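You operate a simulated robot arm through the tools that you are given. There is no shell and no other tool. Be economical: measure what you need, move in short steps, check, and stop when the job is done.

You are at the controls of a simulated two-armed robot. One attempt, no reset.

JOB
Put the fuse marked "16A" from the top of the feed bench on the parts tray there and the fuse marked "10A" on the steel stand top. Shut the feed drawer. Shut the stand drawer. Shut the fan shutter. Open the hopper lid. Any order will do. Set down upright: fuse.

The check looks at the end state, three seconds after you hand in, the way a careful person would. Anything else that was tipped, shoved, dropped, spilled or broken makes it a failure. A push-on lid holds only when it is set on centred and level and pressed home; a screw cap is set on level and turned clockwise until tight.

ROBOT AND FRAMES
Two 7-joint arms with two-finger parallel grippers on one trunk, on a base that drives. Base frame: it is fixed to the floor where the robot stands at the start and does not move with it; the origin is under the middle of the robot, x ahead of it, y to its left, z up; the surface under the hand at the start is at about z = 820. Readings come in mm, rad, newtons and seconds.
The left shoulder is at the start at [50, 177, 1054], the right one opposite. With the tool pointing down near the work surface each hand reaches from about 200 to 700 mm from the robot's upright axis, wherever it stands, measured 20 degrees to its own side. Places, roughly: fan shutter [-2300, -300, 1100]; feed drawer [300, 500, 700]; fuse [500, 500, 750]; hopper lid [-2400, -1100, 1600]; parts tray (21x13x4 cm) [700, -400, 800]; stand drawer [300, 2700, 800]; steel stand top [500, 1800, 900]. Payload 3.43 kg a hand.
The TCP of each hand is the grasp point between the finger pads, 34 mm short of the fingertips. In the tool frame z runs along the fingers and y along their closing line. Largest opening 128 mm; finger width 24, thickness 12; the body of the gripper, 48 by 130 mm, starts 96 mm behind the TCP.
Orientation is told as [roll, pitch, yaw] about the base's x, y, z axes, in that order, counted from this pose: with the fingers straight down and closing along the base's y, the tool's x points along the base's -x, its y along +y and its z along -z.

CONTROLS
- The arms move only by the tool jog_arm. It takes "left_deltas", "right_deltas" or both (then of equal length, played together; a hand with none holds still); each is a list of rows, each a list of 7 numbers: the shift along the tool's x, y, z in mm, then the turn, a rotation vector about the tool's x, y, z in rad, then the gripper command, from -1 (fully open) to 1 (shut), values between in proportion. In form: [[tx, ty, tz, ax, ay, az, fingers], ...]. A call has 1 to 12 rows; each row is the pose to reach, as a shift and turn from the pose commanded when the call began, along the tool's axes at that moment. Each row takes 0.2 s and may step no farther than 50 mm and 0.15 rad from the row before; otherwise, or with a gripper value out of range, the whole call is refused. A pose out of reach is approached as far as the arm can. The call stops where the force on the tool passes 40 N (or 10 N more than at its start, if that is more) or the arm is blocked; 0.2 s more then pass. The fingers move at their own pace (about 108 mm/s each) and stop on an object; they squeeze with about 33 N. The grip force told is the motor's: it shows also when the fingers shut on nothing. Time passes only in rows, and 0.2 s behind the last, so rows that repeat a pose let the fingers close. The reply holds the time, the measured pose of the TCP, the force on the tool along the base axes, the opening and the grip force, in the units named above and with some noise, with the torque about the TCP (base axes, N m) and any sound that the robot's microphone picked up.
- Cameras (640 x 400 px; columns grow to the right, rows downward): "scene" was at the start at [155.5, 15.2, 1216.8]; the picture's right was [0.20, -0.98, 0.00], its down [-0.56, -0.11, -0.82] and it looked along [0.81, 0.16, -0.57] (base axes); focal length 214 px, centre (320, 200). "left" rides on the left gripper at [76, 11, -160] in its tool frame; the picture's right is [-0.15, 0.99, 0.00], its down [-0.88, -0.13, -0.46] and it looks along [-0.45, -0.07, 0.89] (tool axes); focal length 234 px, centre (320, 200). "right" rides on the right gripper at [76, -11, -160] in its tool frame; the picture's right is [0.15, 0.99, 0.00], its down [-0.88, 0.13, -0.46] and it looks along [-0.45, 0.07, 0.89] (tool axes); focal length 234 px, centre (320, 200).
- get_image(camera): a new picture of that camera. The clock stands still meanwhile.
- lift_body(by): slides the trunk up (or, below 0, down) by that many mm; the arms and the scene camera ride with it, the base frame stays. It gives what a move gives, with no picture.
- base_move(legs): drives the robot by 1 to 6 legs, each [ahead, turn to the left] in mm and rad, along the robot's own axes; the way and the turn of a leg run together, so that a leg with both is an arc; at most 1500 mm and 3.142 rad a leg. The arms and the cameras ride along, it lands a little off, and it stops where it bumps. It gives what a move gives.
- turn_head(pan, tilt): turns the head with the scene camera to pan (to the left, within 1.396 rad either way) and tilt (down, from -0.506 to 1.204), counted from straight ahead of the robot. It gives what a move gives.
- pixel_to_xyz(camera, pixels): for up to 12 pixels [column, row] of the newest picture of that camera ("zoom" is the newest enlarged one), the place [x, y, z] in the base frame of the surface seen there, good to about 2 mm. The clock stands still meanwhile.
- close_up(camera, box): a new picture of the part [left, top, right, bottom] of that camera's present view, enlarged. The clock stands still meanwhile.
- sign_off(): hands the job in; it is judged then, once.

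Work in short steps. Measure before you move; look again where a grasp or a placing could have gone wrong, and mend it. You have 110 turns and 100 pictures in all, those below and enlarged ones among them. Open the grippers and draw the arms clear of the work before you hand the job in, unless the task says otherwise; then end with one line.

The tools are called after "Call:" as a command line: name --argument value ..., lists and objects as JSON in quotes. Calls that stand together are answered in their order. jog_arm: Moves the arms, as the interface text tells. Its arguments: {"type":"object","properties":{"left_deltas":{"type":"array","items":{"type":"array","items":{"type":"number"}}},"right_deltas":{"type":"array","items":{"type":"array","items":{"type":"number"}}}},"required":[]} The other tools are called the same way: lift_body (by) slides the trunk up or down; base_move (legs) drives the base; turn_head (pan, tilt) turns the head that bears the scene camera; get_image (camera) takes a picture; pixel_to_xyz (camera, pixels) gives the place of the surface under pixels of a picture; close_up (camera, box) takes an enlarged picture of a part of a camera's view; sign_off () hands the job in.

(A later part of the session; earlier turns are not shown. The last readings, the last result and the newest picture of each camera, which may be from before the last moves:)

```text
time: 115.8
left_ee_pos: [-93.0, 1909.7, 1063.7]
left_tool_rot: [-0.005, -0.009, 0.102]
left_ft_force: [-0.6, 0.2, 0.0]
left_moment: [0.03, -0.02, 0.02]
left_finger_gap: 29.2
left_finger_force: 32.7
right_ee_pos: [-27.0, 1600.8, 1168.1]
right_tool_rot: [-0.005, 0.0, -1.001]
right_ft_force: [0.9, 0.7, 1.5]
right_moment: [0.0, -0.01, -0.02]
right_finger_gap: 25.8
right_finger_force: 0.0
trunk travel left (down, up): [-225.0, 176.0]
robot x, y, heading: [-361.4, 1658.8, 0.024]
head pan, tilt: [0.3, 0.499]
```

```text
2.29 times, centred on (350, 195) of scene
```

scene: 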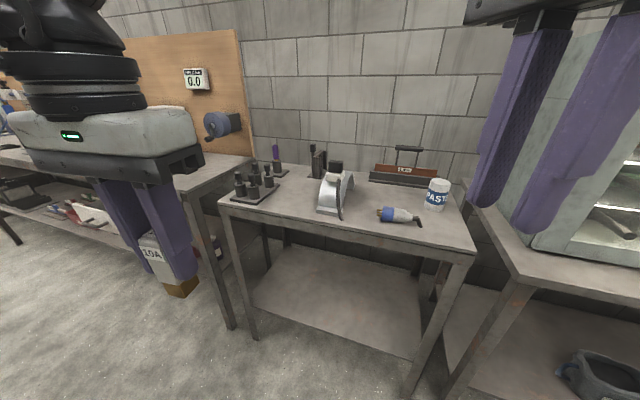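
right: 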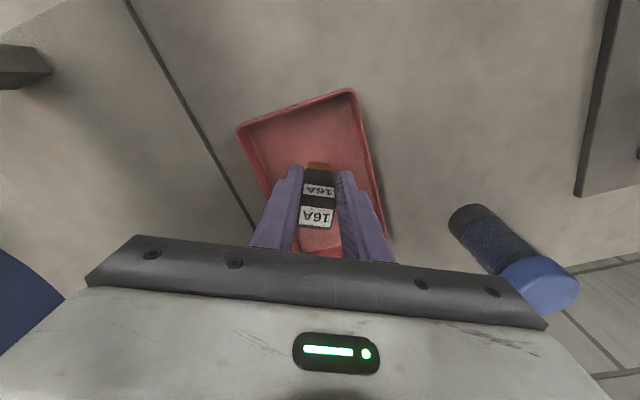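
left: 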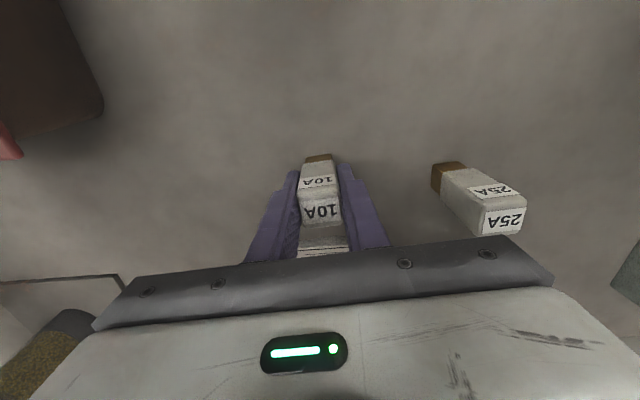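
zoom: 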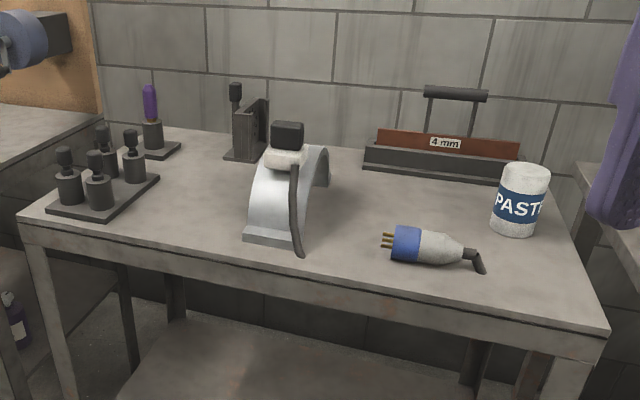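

The free spot at (365,1978), z≈860.6, lies between the plug holder and the arch. I drive 240 mm ahead to reach it with the left hand.

Call:
base_move --legs '[[240, 0]]'

Call:
turn_head --pan 0.45 --tilt 0.7

Call:
get_image --camera "scene"

Call:
get_image --camera "left"

```text
time: 117.6
left_ee_pos: [148.1, 1915.9, 1062.7]
left_tool_rot: [-0.006, -0.007, 0.101]
left_ft_force: [-0.6, -0.9, -1.2]
left_moment: [0.02, 0.04, 0.01]
left_finger_gap: 29.7
left_finger_force: 32.9
right_ee_pos: [213.5, 1608.3, 1167.3]
right_tool_rot: [-0.007, 0.0, -1.003]
right_ft_force: [0.1, 0.4, 0.4]
right_moment: [0.03, 0.03, -0.01]
right_finger_gap: 25.6
right_finger_force: 0.0
trunk travel left (down, up): [-225.0, 176.0]
robot x, y, heading: [-124.3, 1666.2, 0.025]
head pan, tilt: [0.3, 0.499]
```

```text
time: 118.3
left_ee_pos: [147.6, 1916.0, 1063.8]
left_tool_rot: [-0.005, -0.007, 0.1]
left_ft_force: [0.1, 0.0, -0.7]
left_moment: [-0.03, -0.03, 0.01]
left_finger_gap: 29.5
left_finger_force: 33.1
right_ee_pos: [211.9, 1607.5, 1168.5]
right_tool_rot: [-0.004, -0.001, -1.001]
right_ft_force: [-0.1, -0.2, -0.3]
right_moment: [-0.04, -0.05, 0.0]
right_finger_gap: 25.3
right_finger_force: 0.1
trunk travel left (down, up): [-225.0, 176.0]
robot x, y, heading: [-126.8, 1665.9, 0.035]
head pan, tilt: [0.45, 0.7]
```

```text
44 pictures are left
```

scene: 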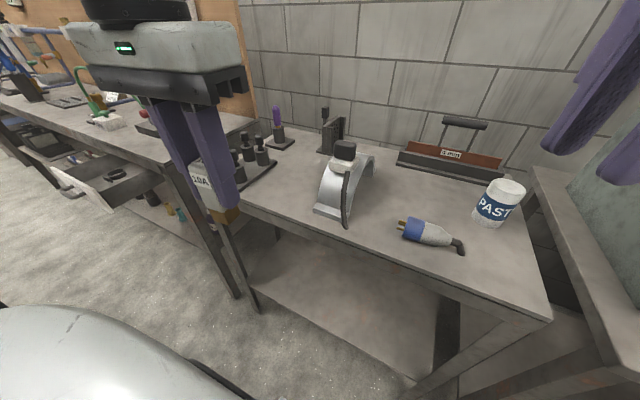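

```text
43 pictures are left
```

left: 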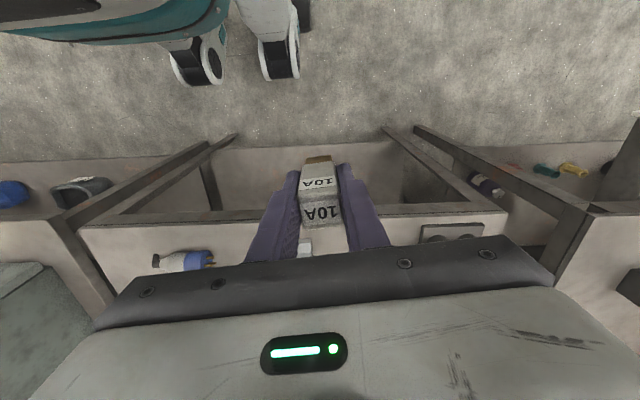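

I carry the fuse over the spot at z≈1000.

Call:
jog_arm --left_deltas '[[-44, 8, 0, 0, 0, 0.02, 1], [-89, 16, 0, 0, 0, 0.04, 1], [-133, 24, 0, 0, 0, 0.06, 1], [-178, 32, 0, 0, 0, 0.08, 1], [-222, 40, 0, 0, 0, 0.1, 1], [-222, 40, 35, 0, 0, 0.1, 1], [-222, 40, 70, 0, 0, 0.1, 1]]'

Call:
get_image --camera "left"

Call:
get_image --camera "scene"

Call:
pixel_to_xyz --camera "left" --pixels '[[318, 160], [318, 170], [320, 185], [320, 195], [280, 150], [360, 150], [310, 140], [320, 120]]'

```text
time: 119.9
left_ee_pos: [364.4, 1979.9, 993.9]
left_tool_rot: [-0.002, -0.008, 0.001]
left_ft_force: [0.1, -0.1, -0.8]
left_moment: [0.01, -0.01, -0.04]
left_finger_gap: 29.1
left_finger_force: 32.9
right_ee_pos: [212.0, 1607.8, 1166.9]
right_tool_rot: [-0.004, 0.0, -1.002]
right_ft_force: [0.0, 1.1, -0.1]
right_moment: [0.03, -0.02, -0.02]
right_finger_gap: 25.8
right_finger_force: 0.0
trunk travel left (down, up): [-225.0, 176.0]
robot x, y, heading: [-120.4, 1663.8, 0.028]
head pan, tilt: [0.45, 0.7]
```

```text
42 pictures are left
```

left: 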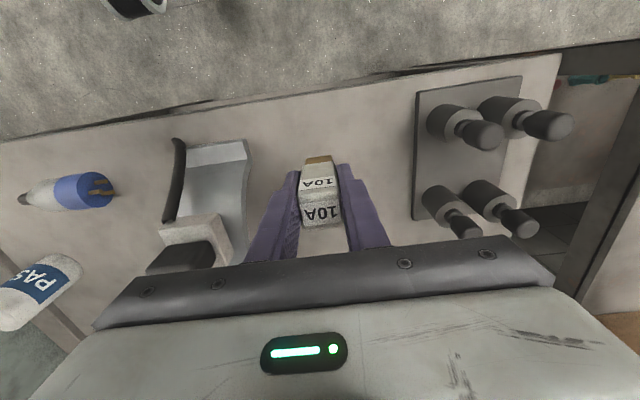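

```text
41 pictures are left
```

scene: 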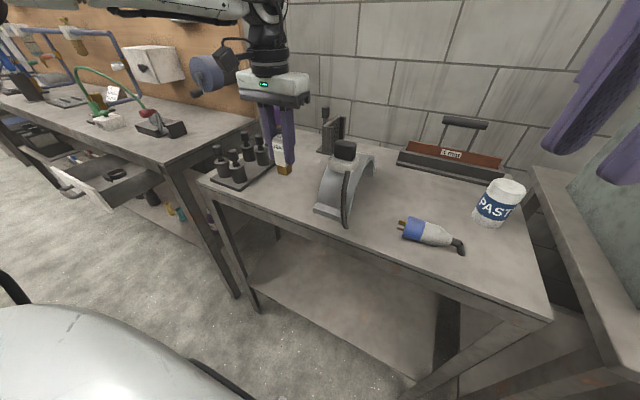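

```text
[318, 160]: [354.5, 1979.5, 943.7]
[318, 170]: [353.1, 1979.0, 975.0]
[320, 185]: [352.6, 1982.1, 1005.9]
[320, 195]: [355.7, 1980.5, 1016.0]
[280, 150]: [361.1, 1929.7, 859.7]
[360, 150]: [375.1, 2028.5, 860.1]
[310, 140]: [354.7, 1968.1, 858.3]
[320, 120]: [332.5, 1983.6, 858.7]
```

The fuse is clear of its neighbours and upright. I lower to near contact.

Call:
jog_arm --left_deltas '[[0, 0, 25, 0, 0, 0, 1], [0, 0, 50, 0, 0, 0, 1], [0, 0, 60, 0, 0, 0, 1], [0, 0, 64, 0, 0, 0, 1], [0, 0, 66, 0, 0, 0, 1]]'

Call:
jog_arm --left_deltas '[[0, 0, 1, 0, 0, 0, 1], [0, 0, 2, 0, 0, 0, 1], [0, 0, 2, 0, 0, 0, 1]]'

```text
time: 121.1
left_ee_pos: [365.5, 1978.4, 928.2]
left_tool_rot: [-0.003, -0.007, 0.002]
left_ft_force: [0.4, -0.2, -0.9]
left_moment: [0.0, 0.02, -0.02]
left_finger_gap: 29.1
left_finger_force: 33.1
right_ee_pos: [212.6, 1607.3, 1168.2]
right_tool_rot: [-0.006, 0.0, -1.002]
right_ft_force: [-1.2, 0.6, -0.3]
right_moment: [-0.01, -0.01, -0.03]
right_finger_gap: 25.7
right_finger_force: 0.1
trunk travel left (down, up): [-225.0, 176.0]
robot x, y, heading: [-123.4, 1664.6, 0.026]
head pan, tilt: [0.45, 0.7]
```

```text
time: 121.9
left_ee_pos: [365.5, 1977.1, 926.2]
left_tool_rot: [-0.007, -0.006, 0.001]
left_ft_force: [-0.2, -0.1, -0.8]
left_moment: [-0.01, 0.01, 0.0]
left_finger_gap: 29.2
left_finger_force: 33.2
right_ee_pos: [212.5, 1608.0, 1168.2]
right_tool_rot: [-0.006, 0.001, -1.001]
right_ft_force: [-0.3, 0.3, -0.1]
right_moment: [0.03, -0.01, -0.01]
right_finger_gap: 25.5
right_finger_force: 0.0
trunk travel left (down, up): [-225.0, 176.0]
robot x, y, heading: [-127.4, 1664.0, 0.027]
head pan, tilt: [0.45, 0.7]
```

No contact yet at 926, so I go down a few more millimetres in 1 mm steps.

Call:
jog_arm --left_deltas '[[0, 0, 1, 0, 0, 0, 1], [0, 0, 2, 0, 0, 0, 1], [0, 0, 2, 0, 0, 0, 1]]'

```text
time: 122.7
left_ee_pos: [364.7, 1977.5, 924.8]
left_tool_rot: [-0.005, -0.007, 0.004]
left_ft_force: [-0.7, 0.2, 1.0]
left_moment: [0.02, -0.04, 0.0]
left_finger_gap: 29.7
left_finger_force: 33.4
right_ee_pos: [212.4, 1607.2, 1168.4]
right_tool_rot: [-0.005, -0.001, -1.002]
right_ft_force: [0.1, 0.8, 0.2]
right_moment: [0.03, -0.02, -0.04]
right_finger_gap: 25.7
right_finger_force: 0.1
trunk travel left (down, up): [-225.0, 176.0]
robot x, y, heading: [-124.1, 1662.6, 0.029]
head pan, tilt: [0.45, 0.7]
```

Contact is just starting. One more millimetre, then I release and rise.

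Call:
jog_arm --left_deltas '[[0, 0, 1, 0, 0, 0, 1], [0, 0, 1, 0, 0, 0, 1], [0, 0, 1, 0, 0, 0, 0.3], [0, 0, 1, 0, 0, 0, 0.1], [0, 0, 1, 0, 0, 0, 0.1], [0, 0, -30, 0, 0, 0, 0.1], [0, 0, -70, 0, 0, 0, 0.1], [0, 0, -110, 0, 0, 0, 0.1]]'

Call:
get_image --camera "scene"

```text
time: 124.5
left_ee_pos: [363.8, 1978.1, 1036.0]
left_tool_rot: [-0.003, -0.008, 0.001]
left_ft_force: [-1.0, 0.3, -0.4]
left_moment: [0.01, 0.0, -0.02]
left_finger_gap: 57.8
left_finger_force: 0.0
right_ee_pos: [212.1, 1608.4, 1167.6]
right_tool_rot: [-0.005, 0.0, -1.002]
right_ft_force: [-0.1, -0.4, 0.4]
right_moment: [-0.01, 0.02, -0.01]
right_finger_gap: 25.7
right_finger_force: 0.1
trunk travel left (down, up): [-225.0, 176.0]
robot x, y, heading: [-125.8, 1664.0, 0.03]
head pan, tilt: [0.45, 0.7]
```

```text
40 pictures are left
```

scene: 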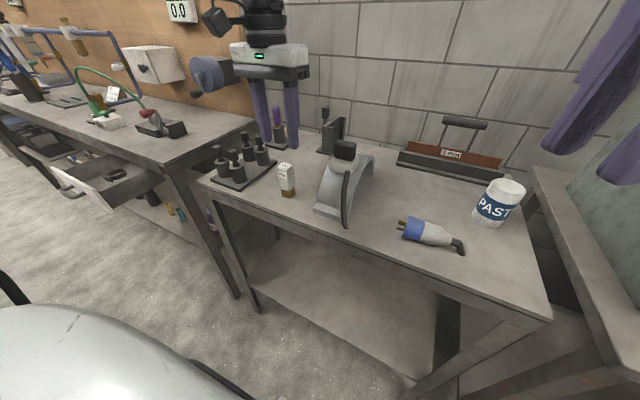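

10A stands upright on the stand top. I retract the left hand, back off, and drive toward the stand drawer.

Call:
jog_arm --left_deltas '[[44, -12, -5, 0, 0, 0, 0.1], [88, -24, -10, 0, 0, 0, 1], [132, -36, -15, 0, 0, 0, 1], [176, -48, -20, 0, 0, 0, 1], [220, -60, -25, 0, 0, 0, 1]]'

Call:
base_move --legs '[[-240, 0], [0, 1.54], [750, 0], [0, -1.57]]'

Call:
turn_head --pan 0.2 --tilt 0.6

Call:
get_image --camera "scene"

```text
time: 125.7
left_ee_pos: [143.4, 1919.6, 1059.3]
left_tool_rot: [-0.006, -0.008, 0.002]
left_ft_force: [-0.4, -0.1, -0.4]
left_moment: [-0.02, -0.03, 0.02]
left_finger_gap: 0.1
left_finger_force: 33.3
right_ee_pos: [211.8, 1608.1, 1168.4]
right_tool_rot: [-0.005, 0.0, -1.002]
right_ft_force: [-0.4, -0.2, 0.2]
right_moment: [0.05, -0.02, 0.0]
right_finger_gap: 25.7
right_finger_force: 0.1
trunk travel left (down, up): [-225.0, 176.0]
robot x, y, heading: [-125.5, 1665.6, 0.029]
head pan, tilt: [0.45, 0.7]
```

```text
time: 138.8
left_ee_pos: [-110.2, 2665.2, 1059.1]
left_tool_rot: [-0.002, -0.007, -0.002]
left_ft_force: [0.0, 0.0, -0.1]
left_moment: [0.01, 0.02, -0.01]
left_finger_gap: 0.1
left_finger_force: 33.1
right_ee_pos: [-44.3, 2352.3, 1167.1]
right_tool_rot: [-0.005, -0.001, -1.003]
right_ft_force: [-0.4, 0.4, -0.2]
right_moment: [-0.03, 0.02, -0.02]
right_finger_gap: 26.0
right_finger_force: 0.1
trunk travel left (down, up): [-225.0, 176.0]
robot x, y, heading: [-379.0, 2411.2, 0.027]
head pan, tilt: [0.45, 0.7]
```

```text
time: 139.5
left_ee_pos: [-110.4, 2665.3, 1059.1]
left_tool_rot: [-0.007, -0.008, -0.002]
left_ft_force: [-0.1, -0.7, -0.4]
left_moment: [0.04, -0.02, 0.0]
left_finger_gap: 0.0
left_finger_force: 33.0
right_ee_pos: [-42.9, 2353.2, 1168.4]
right_tool_rot: [-0.005, -0.001, -1.002]
right_ft_force: [1.1, -0.2, 0.3]
right_moment: [-0.01, 0.02, 0.0]
right_finger_gap: 25.4
right_finger_force: 0.1
trunk travel left (down, up): [-225.0, 176.0]
robot x, y, heading: [-378.6, 2410.1, 0.025]
head pan, tilt: [0.201, 0.6]
```

```text
39 pictures are left
```

scene: 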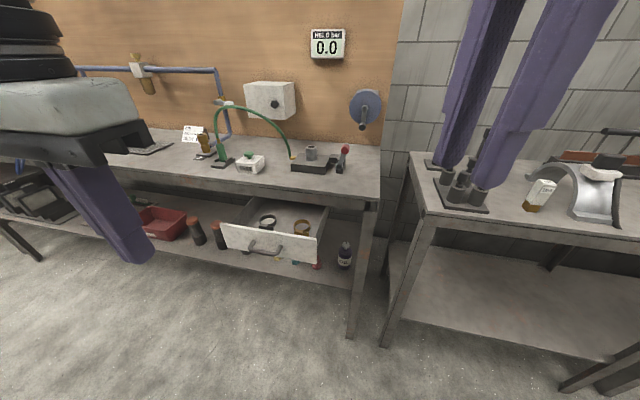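

The stand drawer with its white front is at (270,242). I measure its face and handle.

Call:
pixel_to_xyz --camera "scene" --pixels '[[224, 230], [316, 245], [300, 245], [235, 238], [262, 236], [262, 250], [250, 246], [280, 250], [300, 258], [340, 195], [380, 200], [212, 198]]'

Call:
close_up --camera "scene" --box '[200, 170, 390, 280]'

```text
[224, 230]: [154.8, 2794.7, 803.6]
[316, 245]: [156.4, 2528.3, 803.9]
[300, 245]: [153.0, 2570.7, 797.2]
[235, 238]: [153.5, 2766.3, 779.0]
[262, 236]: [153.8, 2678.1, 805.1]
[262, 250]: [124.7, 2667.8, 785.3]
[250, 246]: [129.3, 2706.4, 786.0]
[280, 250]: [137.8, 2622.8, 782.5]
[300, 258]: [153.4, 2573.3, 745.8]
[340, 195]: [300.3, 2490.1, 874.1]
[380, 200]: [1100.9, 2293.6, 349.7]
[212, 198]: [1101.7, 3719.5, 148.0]
```

```text
3.37 times, centred on (295, 225) of scene
```

zoom: 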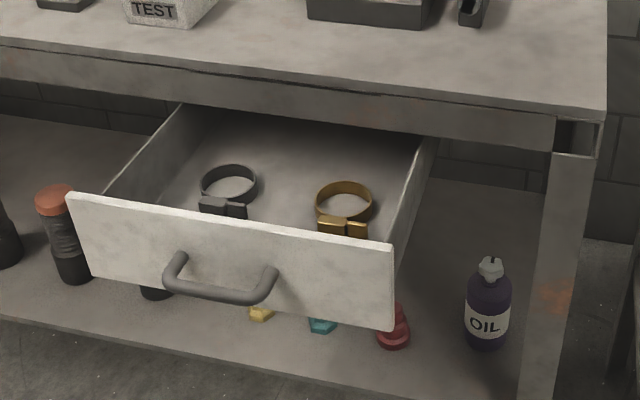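

The handle bar is at x≈122, y≈2667, z≈784. I drive 160 mm ahead, then lower the closed left hand in front of it.

Call:
base_move --legs '[[160, 0]]'

Call:
jog_arm --left_deltas '[[0, 0, 45, 0, 0, 0, 1], [0, 0, 90, 0, 0, 0, 1], [0, 0, 135, 0, 0, 0, 1], [0, 0, 180, 0, 0, 0, 1], [0, 0, 225, 0, 0, 0, 1], [0, 0, 262, 0, 0, 0, 1]]'

Call:
get_image --camera "scene"

```text
time: 141.0
left_ee_pos: [49.1, 2669.5, 1059.2]
left_tool_rot: [-0.006, -0.008, -0.002]
left_ft_force: [0.6, -0.5, 0.4]
left_moment: [0.03, 0.03, 0.0]
left_finger_gap: 0.2
left_finger_force: 33.5
right_ee_pos: [116.7, 2357.9, 1169.3]
right_tool_rot: [-0.008, 0.001, -1.003]
right_ft_force: [0.6, 0.0, 0.7]
right_moment: [-0.01, 0.04, -0.03]
right_finger_gap: 25.7
right_finger_force: 0.0
trunk travel left (down, up): [-225.0, 176.0]
robot x, y, heading: [-221.0, 2411.6, 0.027]
head pan, tilt: [0.201, 0.6]
```

```text
time: 142.4
left_ee_pos: [50.7, 2668.0, 797.9]
left_tool_rot: [-0.006, -0.008, -0.002]
left_ft_force: [0.1, -0.3, 0.0]
left_moment: [-0.02, 0.01, -0.01]
left_finger_gap: 0.0
left_finger_force: 32.5
right_ee_pos: [116.2, 2356.8, 1167.8]
right_tool_rot: [-0.003, 0.0, -1.004]
right_ft_force: [0.6, -1.3, 0.7]
right_moment: [0.02, 0.02, -0.02]
right_finger_gap: 25.5
right_finger_force: 0.1
trunk travel left (down, up): [-225.0, 176.0]
robot x, y, heading: [-220.0, 2416.6, 0.025]
head pan, tilt: [0.201, 0.6]
```

```text
37 pictures are left
```

scene: 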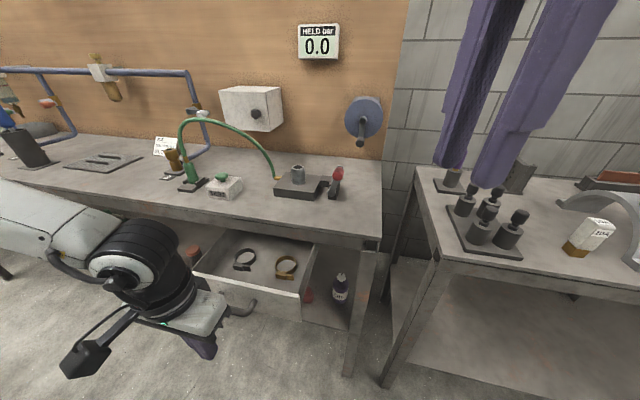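

The hand is in front of the handle. I push gently ahead.

Call:
jog_arm --left_deltas '[[-35, 0, 0, 0, 0, 0, 1], [-55, 0, 0, 0, 0, 0, 1], [-72, 0, 0, 0, 0, 0, 1], [-89, 0, 0, 0, 0, 0, 1], [-106, 0, 0, 0, 0, 0, 1], [-123, 0, 0, 0, 0, 0, 1], [-140, 0, 0, 0, 0, 0, 1], [-157, 0, 0, 0, 0, 0, 1], [-174, 0, 0, 0, 0, 0, 1], [-188, 0, 0, 0, 0, 0, 1], [-200, 0, 0, 0, 0, 0, 1], [-212, 0, 0, 0, 0, 0, 1]]'

Call:
get_image --camera "scene"

```text
time: 145.0
left_ee_pos: [257.3, 2669.0, 798.3]
left_tool_rot: [-0.004, 0.004, -0.001]
left_ft_force: [-21.0, -0.4, 3.9]
left_moment: [-0.03, 0.36, -0.01]
left_finger_gap: 0.0
left_finger_force: 32.8
right_ee_pos: [114.7, 2357.2, 1168.1]
right_tool_rot: [-0.004, -0.001, -1.002]
right_ft_force: [0.6, -0.7, -0.4]
right_moment: [-0.01, 0.01, -0.01]
right_finger_gap: 25.9
right_finger_force: 0.0
trunk travel left (down, up): [-225.0, 176.0]
robot x, y, heading: [-220.7, 2412.1, 0.029]
head pan, tilt: [0.201, 0.6]
```

```text
36 pictures are left
```

scene: 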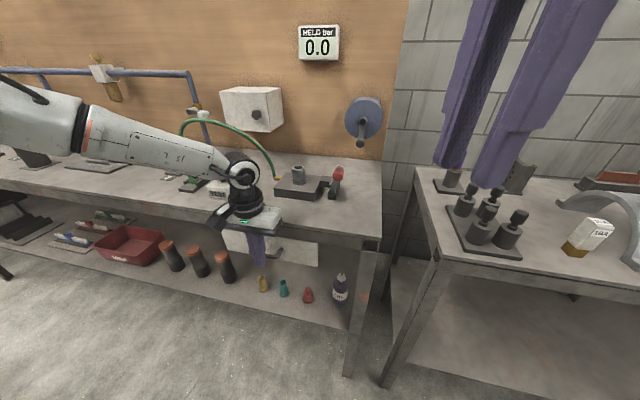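

The force of 21 N at x=257 suggests it is almost or fully home. I measure the panel against the bench edge.

Call:
pixel_to_xyz --camera "scene" --pixels '[[300, 250], [310, 245], [235, 238], [300, 260], [310, 225], [345, 230], [345, 222]]'

Call:
jog_arm --left_deltas '[[-5, 0, 0, 0, 0, 0, 1], [-10, 0, 0, 0, 0, 0, 1]]'

```text
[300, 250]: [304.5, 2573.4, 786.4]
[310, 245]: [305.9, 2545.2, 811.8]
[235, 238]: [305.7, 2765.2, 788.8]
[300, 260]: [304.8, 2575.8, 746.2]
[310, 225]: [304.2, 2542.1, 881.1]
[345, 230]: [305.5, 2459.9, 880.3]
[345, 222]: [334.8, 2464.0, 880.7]
```

```text
time: 145.4
left_ee_pos: [257.9, 2668.0, 796.2]
left_tool_rot: [0.0, 0.022, -0.001]
left_ft_force: [-8.6, -0.4, 2.3]
left_moment: [-0.01, 0.09, 0.05]
left_finger_gap: 0.0
left_finger_force: 33.7
right_ee_pos: [116.4, 2357.5, 1167.3]
right_tool_rot: [-0.006, 0.001, -1.002]
right_ft_force: [0.8, -0.4, -0.3]
right_moment: [0.03, 0.02, 0.01]
right_finger_gap: 25.7
right_finger_force: 0.1
trunk travel left (down, up): [-225.0, 176.0]
robot x, y, heading: [-221.5, 2417.7, 0.028]
head pan, tilt: [0.201, 0.6]
stopped in row 2 (left hand): the force on the tool passed its limit at 43 N (the readings are from after the stop); the commanded pose is now the measured one
```

The drawer is home (face at x≈305, flush). I retract the left hand, back away, and turn to look down the aisle.

Call:
jog_arm --left_deltas '[[40, 0, 0, 0, 0, 0, 1], [80, 0, 0, 0, -0.02, 0, 1], [120, 0, 0, 0, -0.02, 0, 1], [160, 0, 0, 0, -0.02, 0, 1], [160, 0, -45, 0, -0.02, 0, 1], [160, 0, -90, 0, -0.02, 0, 1], [160, 0, -135, 0, -0.02, 0, 1], [160, 0, -180, 0, -0.02, 0, 1], [160, 0, -225, 0, -0.02, 0, 1], [160, 0, -262, 0, -0.02, 0, 1]]'

Call:
base_move --legs '[[-400, 0], [0, -2.2]]'

Call:
turn_head --pan -0.3 --tilt 0.3

Call:
get_image --camera "scene"

```text
time: 147.6
left_ee_pos: [103.4, 2670.0, 1062.4]
left_tool_rot: [-0.002, -0.002, 0.0]
left_ft_force: [0.5, 0.1, -0.1]
left_moment: [-0.01, 0.02, 0.0]
left_finger_gap: 0.0
left_finger_force: 33.2
right_ee_pos: [116.0, 2357.9, 1167.5]
right_tool_rot: [-0.004, 0.0, -1.002]
right_ft_force: [0.0, 0.3, 0.2]
right_moment: [0.01, 0.0, -0.03]
right_finger_gap: 25.7
right_finger_force: 0.1
trunk travel left (down, up): [-225.0, 176.0]
robot x, y, heading: [-220.7, 2415.1, 0.032]
head pan, tilt: [0.201, 0.6]
```

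```text
time: 155.3
left_ee_pos: [-603.7, 1989.5, 1060.4]
left_tool_rot: [-0.002, -0.003, -2.197]
left_ft_force: [-0.5, -0.1, -0.2]
left_moment: [0.01, 0.01, 0.0]
left_finger_gap: 0.0
left_finger_force: 32.8
right_ee_pos: [-863.7, 2161.5, 1168.1]
right_tool_rot: [-0.006, 0.002, 3.086]
right_ft_force: [0.1, 0.1, 0.4]
right_moment: [-0.01, 0.0, -0.01]
right_finger_gap: 25.2
right_finger_force: 0.0
trunk travel left (down, up): [-225.0, 176.0]
robot x, y, heading: [-621.2, 2404.9, -2.165]
head pan, tilt: [0.201, 0.6]
```

```text
time: 156.3
left_ee_pos: [-604.5, 1990.7, 1062.2]
left_tool_rot: [-0.002, -0.002, -2.196]
left_ft_force: [0.4, 0.1, -0.1]
left_moment: [0.0, 0.02, 0.01]
left_finger_gap: 0.1
left_finger_force: 32.9
right_ee_pos: [-862.5, 2162.8, 1169.1]
right_tool_rot: [-0.006, -0.002, 3.086]
right_ft_force: [0.8, -0.5, 0.5]
right_moment: [-0.01, -0.01, -0.05]
right_finger_gap: 25.5
right_finger_force: 0.0
trunk travel left (down, up): [-225.0, 176.0]
robot x, y, heading: [-620.7, 2401.7, -2.169]
head pan, tilt: [-0.3, 0.3]
```

```text
35 pictures are left
```

scene: 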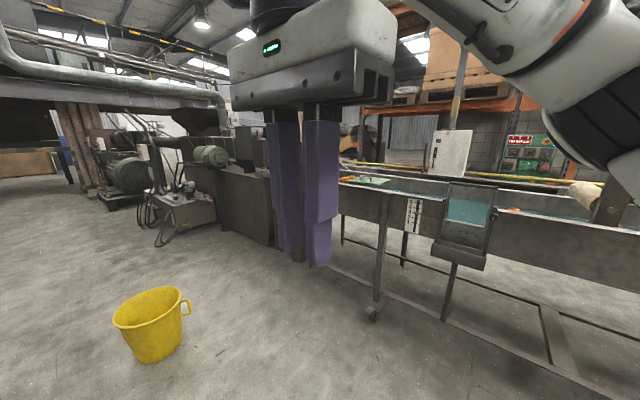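

There is a yellow bucket on the floor ahead and machinery beyond. I measure them to plan the way.

Call:
pixel_to_xyz --camera "scene" --pixels '[[155, 345], [120, 320], [185, 310], [370, 315], [160, 240], [250, 245], [215, 235], [120, 200], [540, 380], [200, 130], [60, 180]]'

Call:
turn_head --pan 0.5 --tilt 0.3

Call:
get_image --camera "scene"

```text
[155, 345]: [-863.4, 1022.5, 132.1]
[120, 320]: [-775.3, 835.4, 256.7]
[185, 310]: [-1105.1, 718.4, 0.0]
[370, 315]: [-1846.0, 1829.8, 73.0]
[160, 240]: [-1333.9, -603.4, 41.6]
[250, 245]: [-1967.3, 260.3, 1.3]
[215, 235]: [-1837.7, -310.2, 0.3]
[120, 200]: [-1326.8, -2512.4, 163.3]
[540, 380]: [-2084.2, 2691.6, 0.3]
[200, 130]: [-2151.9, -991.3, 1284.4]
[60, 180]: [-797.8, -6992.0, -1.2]
```

```text
time: 157.4
left_ee_pos: [-604.9, 1989.9, 1061.4]
left_tool_rot: [-0.001, -0.004, -2.197]
left_ft_force: [-1.2, -0.1, 0.2]
left_moment: [-0.03, 0.0, 0.03]
left_finger_gap: 0.1
left_finger_force: 32.9
right_ee_pos: [-862.9, 2162.0, 1167.2]
right_tool_rot: [-0.006, 0.0, 3.086]
right_ft_force: [-0.7, 0.3, 0.8]
right_moment: [0.0, -0.01, 0.01]
right_finger_gap: 25.7
right_finger_force: 0.0
trunk travel left (down, up): [-225.0, 176.0]
robot x, y, heading: [-621.4, 2400.7, -2.171]
head pan, tilt: [0.499, 0.3]
```

```text
34 pictures are left
```

scene: 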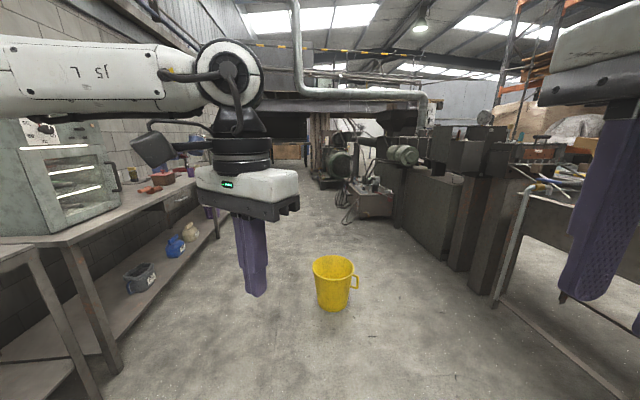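

The bucket sits at about (−810,930). I pass it on the bench side: via (−300,1500) to (−300,100), then face −x.

Call:
base_move --legs '[[0, 0.945], [956, 0], [0, -0.342], [1450, 0], [0, -1.57]]'

Call:
turn_head --pan 0.1 --tilt 0.1

Call:
get_image --camera "scene"

```text
time: 176.4
left_ee_pos: [-613.8, -200.9, 1061.6]
left_tool_rot: [-0.002, -0.005, 3.139]
left_ft_force: [-0.5, -0.2, -0.7]
left_moment: [0.01, -0.03, 0.01]
left_finger_gap: 0.0
left_finger_force: 33.7
right_ee_pos: [-625.6, 111.5, 1166.9]
right_tool_rot: [-0.006, 0.0, 2.138]
right_ft_force: [-0.7, 0.1, 0.2]
right_moment: [0.01, -0.03, -0.02]
right_finger_gap: 25.5
right_finger_force: 0.1
trunk travel left (down, up): [-225.0, 176.0]
robot x, y, heading: [-289.5, 56.3, -3.118]
head pan, tilt: [0.499, 0.3]
```

```text
time: 177.3
left_ee_pos: [-613.7, -199.1, 1060.5]
left_tool_rot: [-0.002, -0.005, 3.139]
left_ft_force: [-0.7, 0.6, -0.6]
left_moment: [0.01, -0.03, -0.01]
left_finger_gap: 0.4
left_finger_force: 33.4
right_ee_pos: [-626.0, 111.9, 1167.1]
right_tool_rot: [-0.008, -0.002, 2.138]
right_ft_force: [0.2, 0.6, 0.9]
right_moment: [0.04, 0.0, 0.01]
right_finger_gap: 25.5
right_finger_force: 0.0
trunk travel left (down, up): [-225.0, 176.0]
robot x, y, heading: [-286.5, 51.4, -3.11]
head pan, tilt: [0.099, 0.099]
```

```text
33 pictures are left
```

scene: 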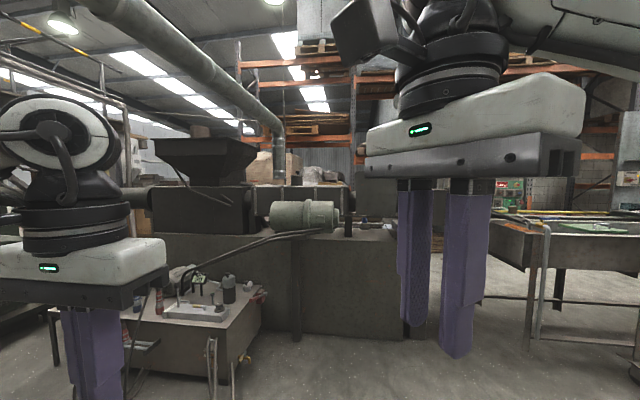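

I see a black hopper at (205,160) and a motor with a fan housing at (305,215). I zoom in on both.

Call:
close_up --camera "scene" --box '[140, 120, 380, 270]'

Call:
pixel_to_xyz --camera "scene" --pixels '[[205, 145], [165, 140], [250, 140], [205, 180], [275, 215], [335, 215], [348, 225], [330, 260], [200, 330], [250, 310], [180, 315], [370, 260]]'

```text
2.67 times, centred on (260, 195) of scene
```

zoom: 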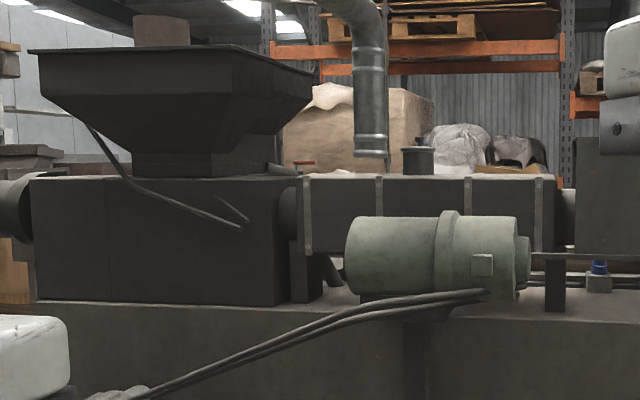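

```text
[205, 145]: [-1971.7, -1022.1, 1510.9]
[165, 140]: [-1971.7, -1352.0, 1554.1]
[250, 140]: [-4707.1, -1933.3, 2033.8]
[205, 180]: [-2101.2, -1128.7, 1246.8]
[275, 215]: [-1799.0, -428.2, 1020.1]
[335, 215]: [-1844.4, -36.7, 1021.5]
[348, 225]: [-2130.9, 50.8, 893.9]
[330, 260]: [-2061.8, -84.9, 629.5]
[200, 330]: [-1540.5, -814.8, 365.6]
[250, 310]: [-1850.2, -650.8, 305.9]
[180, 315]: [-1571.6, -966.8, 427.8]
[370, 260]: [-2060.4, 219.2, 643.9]
```

I need to be closer and higher. I drive 750 mm ahead and raise the trunk for a better look at the barrel and the hopper lid.

Call:
base_move --legs '[[750, 0]]'

Call:
lift_body --by 170

Call:
turn_head --pan 0.35 --tilt 0.15

Call:
get_image --camera "scene"

```text
time: 181.3
left_ee_pos: [-1353.1, -220.7, 1060.7]
left_tool_rot: [0.0, -0.003, 3.141]
left_ft_force: [0.4, 0.2, -0.4]
left_moment: [-0.03, -0.03, 0.0]
left_finger_gap: 0.1
left_finger_force: 33.7
right_ee_pos: [-1364.5, 91.4, 1168.5]
right_tool_rot: [-0.005, 0.0, 2.137]
right_ft_force: [-0.4, -0.5, 0.6]
right_moment: [-0.02, -0.03, 0.01]
right_finger_gap: 25.4
right_finger_force: 0.0
trunk travel left (down, up): [-225.0, 176.0]
robot x, y, heading: [-1029.2, 33.7, -3.115]
head pan, tilt: [0.099, 0.099]
```

```text
time: 183.2
left_ee_pos: [-1354.1, -221.2, 1231.3]
left_tool_rot: [-0.002, -0.005, 3.139]
left_ft_force: [-0.1, -0.3, -0.4]
left_moment: [-0.03, -0.05, 0.01]
left_finger_gap: 0.0
left_finger_force: 33.2
right_ee_pos: [-1364.9, 91.6, 1337.9]
right_tool_rot: [-0.005, -0.002, 2.139]
right_ft_force: [0.3, 0.2, -0.1]
right_moment: [-0.02, -0.01, 0.0]
right_finger_gap: 25.4
right_finger_force: 0.0
trunk travel left (down, up): [-395.0, 6.0]
robot x, y, heading: [-1026.4, 34.9, -3.111]
head pan, tilt: [0.099, 0.099]
```

```text
time: 184.0
left_ee_pos: [-1353.7, -219.9, 1230.6]
left_tool_rot: [-0.001, -0.006, 3.141]
left_ft_force: [0.1, -0.1, 0.9]
left_moment: [0.0, 0.01, 0.0]
left_finger_gap: 0.0
left_finger_force: 33.6
right_ee_pos: [-1365.6, 91.4, 1336.6]
right_tool_rot: [-0.004, -0.001, 2.139]
right_ft_force: [-0.1, 0.5, 0.6]
right_moment: [-0.01, -0.02, 0.01]
right_finger_gap: 25.7
right_finger_force: 0.1
trunk travel left (down, up): [-395.0, 6.0]
robot x, y, heading: [-1032.5, 34.1, -3.115]
head pan, tilt: [0.351, 0.15]
```

```text
31 pictures are left
```

scene: 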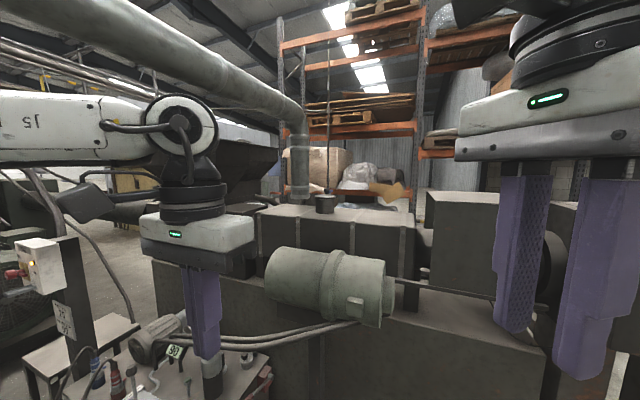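

The left arm blocks the hopper. I zoom on the duct and barrel area to find the fan shutter.

Call:
close_up --camera "scene" --box '[235, 130, 440, 280]'

Call:
pixel_to_xyz --camera "scene" --pixels '[[300, 165], [326, 203], [345, 212], [330, 240], [270, 230], [405, 240], [325, 190], [520, 270], [470, 230], [210, 360], [145, 345], [70, 270]]'

```text
2.67 times, centred on (338, 205) of scene
```

zoom: 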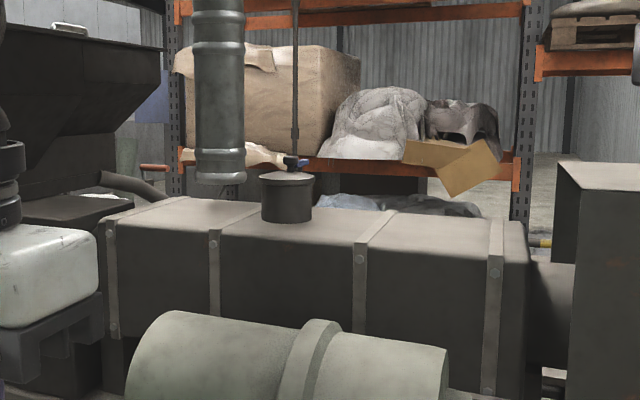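

```text
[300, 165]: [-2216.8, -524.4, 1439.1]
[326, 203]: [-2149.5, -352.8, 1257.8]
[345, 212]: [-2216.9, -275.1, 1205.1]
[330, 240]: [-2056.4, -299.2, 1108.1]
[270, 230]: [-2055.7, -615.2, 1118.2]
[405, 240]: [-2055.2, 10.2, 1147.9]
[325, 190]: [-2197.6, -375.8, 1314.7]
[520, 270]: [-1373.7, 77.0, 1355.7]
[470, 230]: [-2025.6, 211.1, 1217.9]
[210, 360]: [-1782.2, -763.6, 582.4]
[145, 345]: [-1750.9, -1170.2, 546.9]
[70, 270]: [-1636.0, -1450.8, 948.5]
```

Neither place is reachable from this side past the cart and motor, so the work side is probably the back. I look for a passage at both ends.

Call:
turn_head --pan -0.75 --tilt 0.3

Call:
get_image --camera "scene"

Call:
pixel_to_xyz --camera "scene" --pixels '[[80, 200], [200, 200], [300, 200], [250, 250], [350, 250], [450, 200], [550, 250], [300, 320], [450, 320], [150, 130], [250, 130], [400, 130]]'

Call:
turn_head --pan 1.1 --tilt 0.3

Call:
get_image --camera "scene"

Call:
pixel_to_xyz --camera "scene" --pixels '[[300, 250], [450, 250], [550, 250], [380, 200], [480, 200], [580, 200], [250, 200], [350, 320], [500, 320], [430, 150], [560, 150], [300, 150]]'

```text
time: 185.3
left_ee_pos: [-1352.9, -218.9, 1231.7]
left_tool_rot: [-0.002, -0.006, 3.14]
left_ft_force: [0.2, -0.3, 0.3]
left_moment: [0.01, 0.02, 0.02]
left_finger_gap: 0.0
left_finger_force: 33.4
right_ee_pos: [-1364.3, 91.7, 1337.7]
right_tool_rot: [-0.005, 0.001, 2.138]
right_ft_force: [0.7, -0.2, 0.4]
right_moment: [-0.01, 0.03, 0.03]
right_finger_gap: 25.3
right_finger_force: 0.0
trunk travel left (down, up): [-395.0, 6.0]
robot x, y, heading: [-1027.6, 34.8, -3.113]
head pan, tilt: [-0.75, 0.3]
```

```text
29 pictures are left
```

scene: 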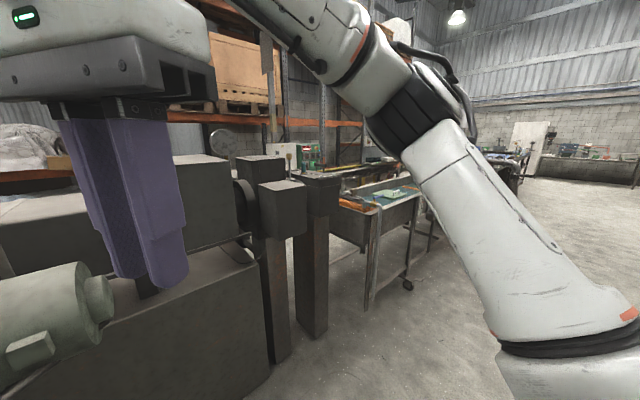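

```text
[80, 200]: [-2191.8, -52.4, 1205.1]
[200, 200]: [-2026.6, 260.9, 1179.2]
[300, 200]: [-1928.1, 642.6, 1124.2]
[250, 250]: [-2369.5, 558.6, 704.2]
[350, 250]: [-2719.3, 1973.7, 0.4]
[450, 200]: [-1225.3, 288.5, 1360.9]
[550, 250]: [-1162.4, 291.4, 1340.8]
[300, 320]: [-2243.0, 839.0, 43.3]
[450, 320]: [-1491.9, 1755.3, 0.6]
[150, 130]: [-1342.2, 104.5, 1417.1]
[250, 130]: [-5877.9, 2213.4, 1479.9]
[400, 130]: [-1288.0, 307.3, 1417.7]
```

```text
time: 187.2
left_ee_pos: [-1353.0, -219.1, 1231.6]
left_tool_rot: [-0.003, -0.006, 3.139]
left_ft_force: [0.6, 0.0, 0.5]
left_moment: [0.02, 0.01, 0.02]
left_finger_gap: 0.0
left_finger_force: 33.1
right_ee_pos: [-1364.7, 90.7, 1337.6]
right_tool_rot: [-0.005, -0.002, 2.138]
right_ft_force: [0.0, 0.6, -0.3]
right_moment: [0.0, 0.02, 0.03]
right_finger_gap: 25.4
right_finger_force: 0.0
trunk travel left (down, up): [-395.0, 6.0]
robot x, y, heading: [-1027.9, 35.6, -3.114]
head pan, tilt: [1.1, 0.3]
```

```text
28 pictures are left
```

scene: 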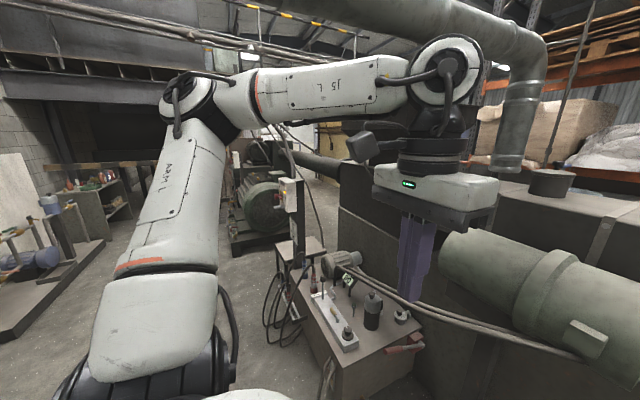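

```text
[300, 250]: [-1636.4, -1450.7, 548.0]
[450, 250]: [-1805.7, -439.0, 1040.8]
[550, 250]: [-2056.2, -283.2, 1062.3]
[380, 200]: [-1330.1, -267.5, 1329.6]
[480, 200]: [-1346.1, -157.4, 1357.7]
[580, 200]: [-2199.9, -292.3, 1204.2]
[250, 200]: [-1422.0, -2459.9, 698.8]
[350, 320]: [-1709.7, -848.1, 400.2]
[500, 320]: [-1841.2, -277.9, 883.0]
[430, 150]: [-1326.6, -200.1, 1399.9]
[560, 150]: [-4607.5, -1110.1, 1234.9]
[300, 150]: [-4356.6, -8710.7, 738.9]
```

The posts near (−2240,840) and the trough may leave a gap. I measure that gap first.

Call:
turn_head --pan -0.85 --tilt 0.3

Call:
close_up --camera "scene" --box '[230, 140, 450, 340]'

Call:
pixel_to_xyz --camera "zoom" --pixels '[[250, 380], [300, 300], [330, 300], [360, 330], [365, 250], [390, 180], [330, 190], [300, 160], [420, 130], [390, 290], [300, 240], [340, 240]]'

```text
time: 189.1
left_ee_pos: [-1353.3, -220.4, 1231.5]
left_tool_rot: [-0.003, -0.004, 3.14]
left_ft_force: [0.2, -0.4, 0.7]
left_moment: [0.01, 0.04, 0.01]
left_finger_gap: 0.0
left_finger_force: 32.6
right_ee_pos: [-1365.5, 91.5, 1338.2]
right_tool_rot: [-0.005, 0.0, 2.137]
right_ft_force: [-0.3, -0.3, -0.7]
right_moment: [0.0, -0.01, 0.01]
right_finger_gap: 25.7
right_finger_force: 0.0
trunk travel left (down, up): [-395.0, 6.0]
robot x, y, heading: [-1024.7, 35.0, -3.113]
head pan, tilt: [-0.85, 0.3]
```

```text
2.00 times, centred on (340, 240) of scene
```

zoom: 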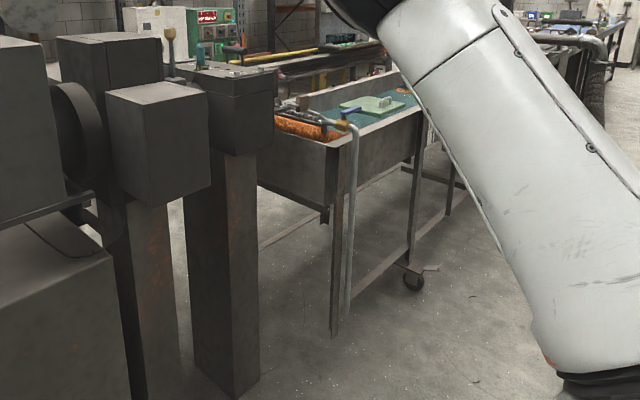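

```text
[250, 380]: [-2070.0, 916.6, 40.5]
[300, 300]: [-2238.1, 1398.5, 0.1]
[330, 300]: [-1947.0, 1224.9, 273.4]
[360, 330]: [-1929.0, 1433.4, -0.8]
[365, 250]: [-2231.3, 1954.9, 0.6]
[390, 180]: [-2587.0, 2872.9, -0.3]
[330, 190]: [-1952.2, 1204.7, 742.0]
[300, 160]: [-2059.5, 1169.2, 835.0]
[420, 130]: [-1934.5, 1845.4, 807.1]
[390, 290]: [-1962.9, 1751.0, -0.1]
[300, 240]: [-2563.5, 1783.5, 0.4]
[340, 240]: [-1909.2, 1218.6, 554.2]
```

That gap is only about 250 mm. I try the hopper end: drive along −y to about y=−1500 and look.

Call:
base_move --legs '[[0, 1.54], [1400, 0]]'

Call:
turn_head --pan -0.5 --tilt 0.25

Call:
get_image --camera "scene"

Call:
pixel_to_xyz --camera "scene" --pixels '[[100, 250], [200, 250], [260, 250], [330, 250], [400, 250], [200, 320], [300, 320], [400, 320], [150, 200], [250, 200], [320, 200], [400, 200]]'

```text
time: 199.8
left_ee_pos: [-764.6, -1689.0, 1232.0]
left_tool_rot: [-0.001, -0.006, -1.583]
left_ft_force: [0.5, -0.3, 1.3]
left_moment: [-0.01, -0.02, -0.03]
left_finger_gap: 0.3
left_finger_force: 33.0
right_ee_pos: [-1074.9, -1697.0, 1337.4]
right_tool_rot: [-0.004, -0.002, -2.585]
right_ft_force: [-0.2, 0.0, -0.1]
right_moment: [-0.01, 0.04, 0.02]
right_finger_gap: 25.6
right_finger_force: 0.0
trunk travel left (down, up): [-395.0, 6.0]
robot x, y, heading: [-1011.3, -1362.8, -1.548]
head pan, tilt: [-0.85, 0.3]
```

```text
time: 200.6
left_ee_pos: [-763.1, -1689.3, 1230.4]
left_tool_rot: [-0.002, -0.006, -1.582]
left_ft_force: [0.0, 0.6, 0.4]
left_moment: [0.02, 0.06, 0.03]
left_finger_gap: 0.0
left_finger_force: 33.3
right_ee_pos: [-1075.9, -1696.7, 1337.6]
right_tool_rot: [-0.005, -0.001, -2.584]
right_ft_force: [0.4, 0.7, 0.3]
right_moment: [-0.01, 0.0, 0.0]
right_finger_gap: 25.4
right_finger_force: 0.0
trunk travel left (down, up): [-395.0, 6.0]
robot x, y, heading: [-1014.0, -1357.2, -1.55]
head pan, tilt: [-0.499, 0.25]
```

```text
26 pictures are left
```

scene: 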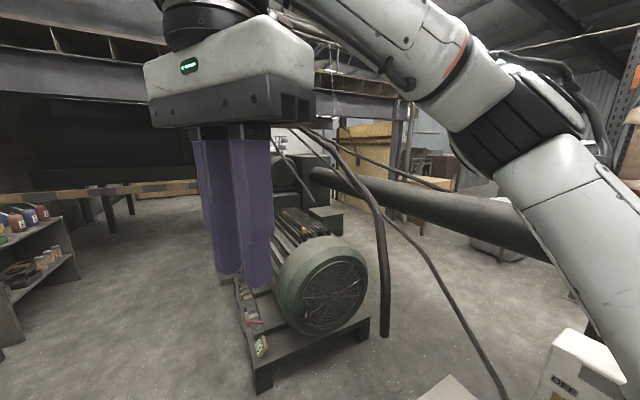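

```text
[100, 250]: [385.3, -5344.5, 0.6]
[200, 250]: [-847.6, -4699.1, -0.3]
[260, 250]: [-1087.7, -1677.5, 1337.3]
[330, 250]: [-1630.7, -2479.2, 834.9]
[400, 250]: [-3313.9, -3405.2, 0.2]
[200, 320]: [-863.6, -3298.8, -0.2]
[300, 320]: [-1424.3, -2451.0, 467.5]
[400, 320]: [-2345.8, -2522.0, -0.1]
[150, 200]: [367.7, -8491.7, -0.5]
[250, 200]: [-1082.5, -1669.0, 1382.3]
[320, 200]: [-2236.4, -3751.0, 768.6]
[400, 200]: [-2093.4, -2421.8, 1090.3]
```

A drive shaft at z≈1090 runs along y toward a gearbox near (−2236,−3751), so I must go around its far end. I drive down the clear strip at x≈−770 to y≈−4300 and look.

Call:
base_move --legs '[[0, 0.14], [1500, 0], [0, -0.16], [1400, 0], [0, -0.7]]'

Call:
turn_head --pan -0.5 --tilt 0.25

Call:
get_image --camera "scene"

Call:
pixel_to_xyz --camera "scene" --pixels '[[60, 200], [60, 280], [150, 230], [220, 230], [220, 300], [300, 240], [300, 300], [380, 240], [450, 240], [380, 300], [450, 300], [380, 180]]'

```text
time: 217.9
left_ee_pos: [-812.9, -4673.1, 1231.2]
left_tool_rot: [-0.004, -0.005, -2.294]
left_ft_force: [0.1, -0.6, -0.6]
left_moment: [0.01, 0.0, -0.02]
left_finger_gap: 0.3
left_finger_force: 33.0
right_ee_pos: [-1053.8, -4476.4, 1337.6]
right_tool_rot: [-0.004, -0.001, 2.987]
right_ft_force: [-0.4, 0.7, -0.5]
right_moment: [-0.01, 0.01, -0.04]
right_finger_gap: 26.0
right_finger_force: 0.0
trunk travel left (down, up): [-395.0, 6.0]
robot x, y, heading: [-790.7, -4259.7, -2.264]
head pan, tilt: [-0.499, 0.25]
```

```text
time: 218.5
left_ee_pos: [-813.1, -4674.6, 1232.3]
left_tool_rot: [-0.005, -0.005, -2.294]
left_ft_force: [0.1, -0.2, -0.2]
left_moment: [-0.04, -0.06, -0.01]
left_finger_gap: 0.0
left_finger_force: 32.9
right_ee_pos: [-1053.8, -4478.1, 1338.1]
right_tool_rot: [-0.007, 0.0, 2.987]
right_ft_force: [0.1, 0.3, 0.5]
right_moment: [0.0, 0.01, -0.01]
right_finger_gap: 25.6
right_finger_force: 0.1
trunk travel left (down, up): [-395.0, 6.0]
robot x, y, heading: [-790.4, -4260.0, -2.265]
head pan, tilt: [-0.499, 0.25]
```

```text
25 pictures are left
```

scene: 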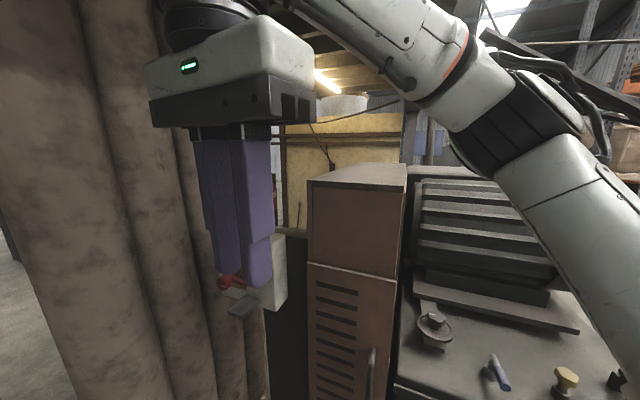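

```text
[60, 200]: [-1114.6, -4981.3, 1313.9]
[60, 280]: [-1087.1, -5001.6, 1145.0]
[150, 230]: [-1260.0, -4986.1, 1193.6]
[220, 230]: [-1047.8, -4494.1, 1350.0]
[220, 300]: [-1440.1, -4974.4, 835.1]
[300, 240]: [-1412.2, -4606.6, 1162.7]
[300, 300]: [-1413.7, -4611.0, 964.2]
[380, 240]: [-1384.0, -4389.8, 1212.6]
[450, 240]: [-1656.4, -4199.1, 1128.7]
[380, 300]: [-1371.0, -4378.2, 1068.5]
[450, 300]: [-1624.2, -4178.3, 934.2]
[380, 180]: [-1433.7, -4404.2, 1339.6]
```

The way is blocked here by a cabinet at x≈−1400 and pillars at y≈−4980. I turn to view the gap between this machine and the motor.

Call:
base_move --legs '[[0, -1.2]]'

Call:
turn_head --pan 0.05 --tilt 0.3

Call:
get_image --camera "scene"

Call:
pixel_to_xyz --camera "scene" --pixels '[[200, 200], [200, 260], [260, 240], [300, 240], [340, 240], [260, 300], [320, 300], [380, 300], [330, 180], [400, 200], [280, 180], [400, 250]]'

```text
time: 221.8
left_ee_pos: [-1179.2, -4395.9, 1230.9]
left_tool_rot: [-0.001, -0.004, 2.807]
left_ft_force: [0.0, 0.5, 0.2]
left_moment: [-0.03, -0.01, -0.01]
left_finger_gap: 0.1
left_finger_force: 32.4
right_ee_pos: [-1088.2, -4098.4, 1338.3]
right_tool_rot: [-0.006, 0.0, 1.808]
right_ft_force: [0.7, 0.5, 0.4]
right_moment: [0.0, 0.01, 0.01]
right_finger_gap: 25.5
right_finger_force: 0.1
trunk travel left (down, up): [-395.0, 6.0]
robot x, y, heading: [-790.2, -4260.9, 2.837]
head pan, tilt: [-0.499, 0.25]
```

```text
time: 222.8
left_ee_pos: [-1179.5, -4395.8, 1231.1]
left_tool_rot: [-0.004, -0.005, 2.806]
left_ft_force: [-0.2, 0.0, 0.4]
left_moment: [-0.02, 0.01, 0.02]
left_finger_gap: 0.0
left_finger_force: 33.0
right_ee_pos: [-1088.6, -4097.9, 1337.0]
right_tool_rot: [-0.007, 0.002, 1.806]
right_ft_force: [-0.7, 0.5, 0.5]
right_moment: [-0.01, -0.01, -0.03]
right_finger_gap: 25.8
right_finger_force: 0.0
trunk travel left (down, up): [-395.0, 6.0]
robot x, y, heading: [-792.2, -4261.5, 2.832]
head pan, tilt: [0.051, 0.3]
```

```text
24 pictures are left
```

scene: 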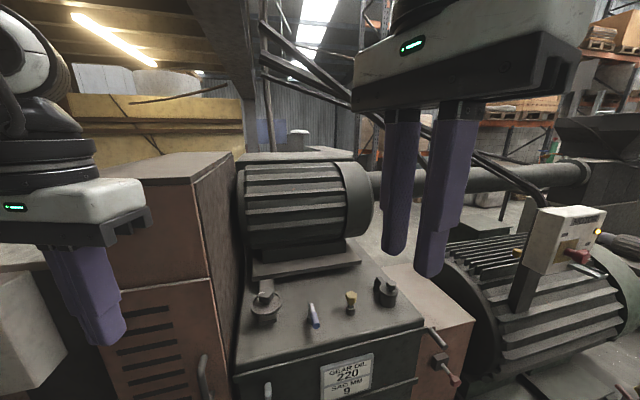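

```text
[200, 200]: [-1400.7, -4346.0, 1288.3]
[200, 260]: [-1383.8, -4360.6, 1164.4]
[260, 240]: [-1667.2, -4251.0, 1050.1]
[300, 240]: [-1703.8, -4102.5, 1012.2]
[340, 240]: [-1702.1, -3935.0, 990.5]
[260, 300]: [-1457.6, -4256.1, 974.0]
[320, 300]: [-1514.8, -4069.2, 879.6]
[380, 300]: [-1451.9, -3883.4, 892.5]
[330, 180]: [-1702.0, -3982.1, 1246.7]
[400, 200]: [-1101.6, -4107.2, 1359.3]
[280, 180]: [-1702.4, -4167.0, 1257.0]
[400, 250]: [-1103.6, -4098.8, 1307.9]
```

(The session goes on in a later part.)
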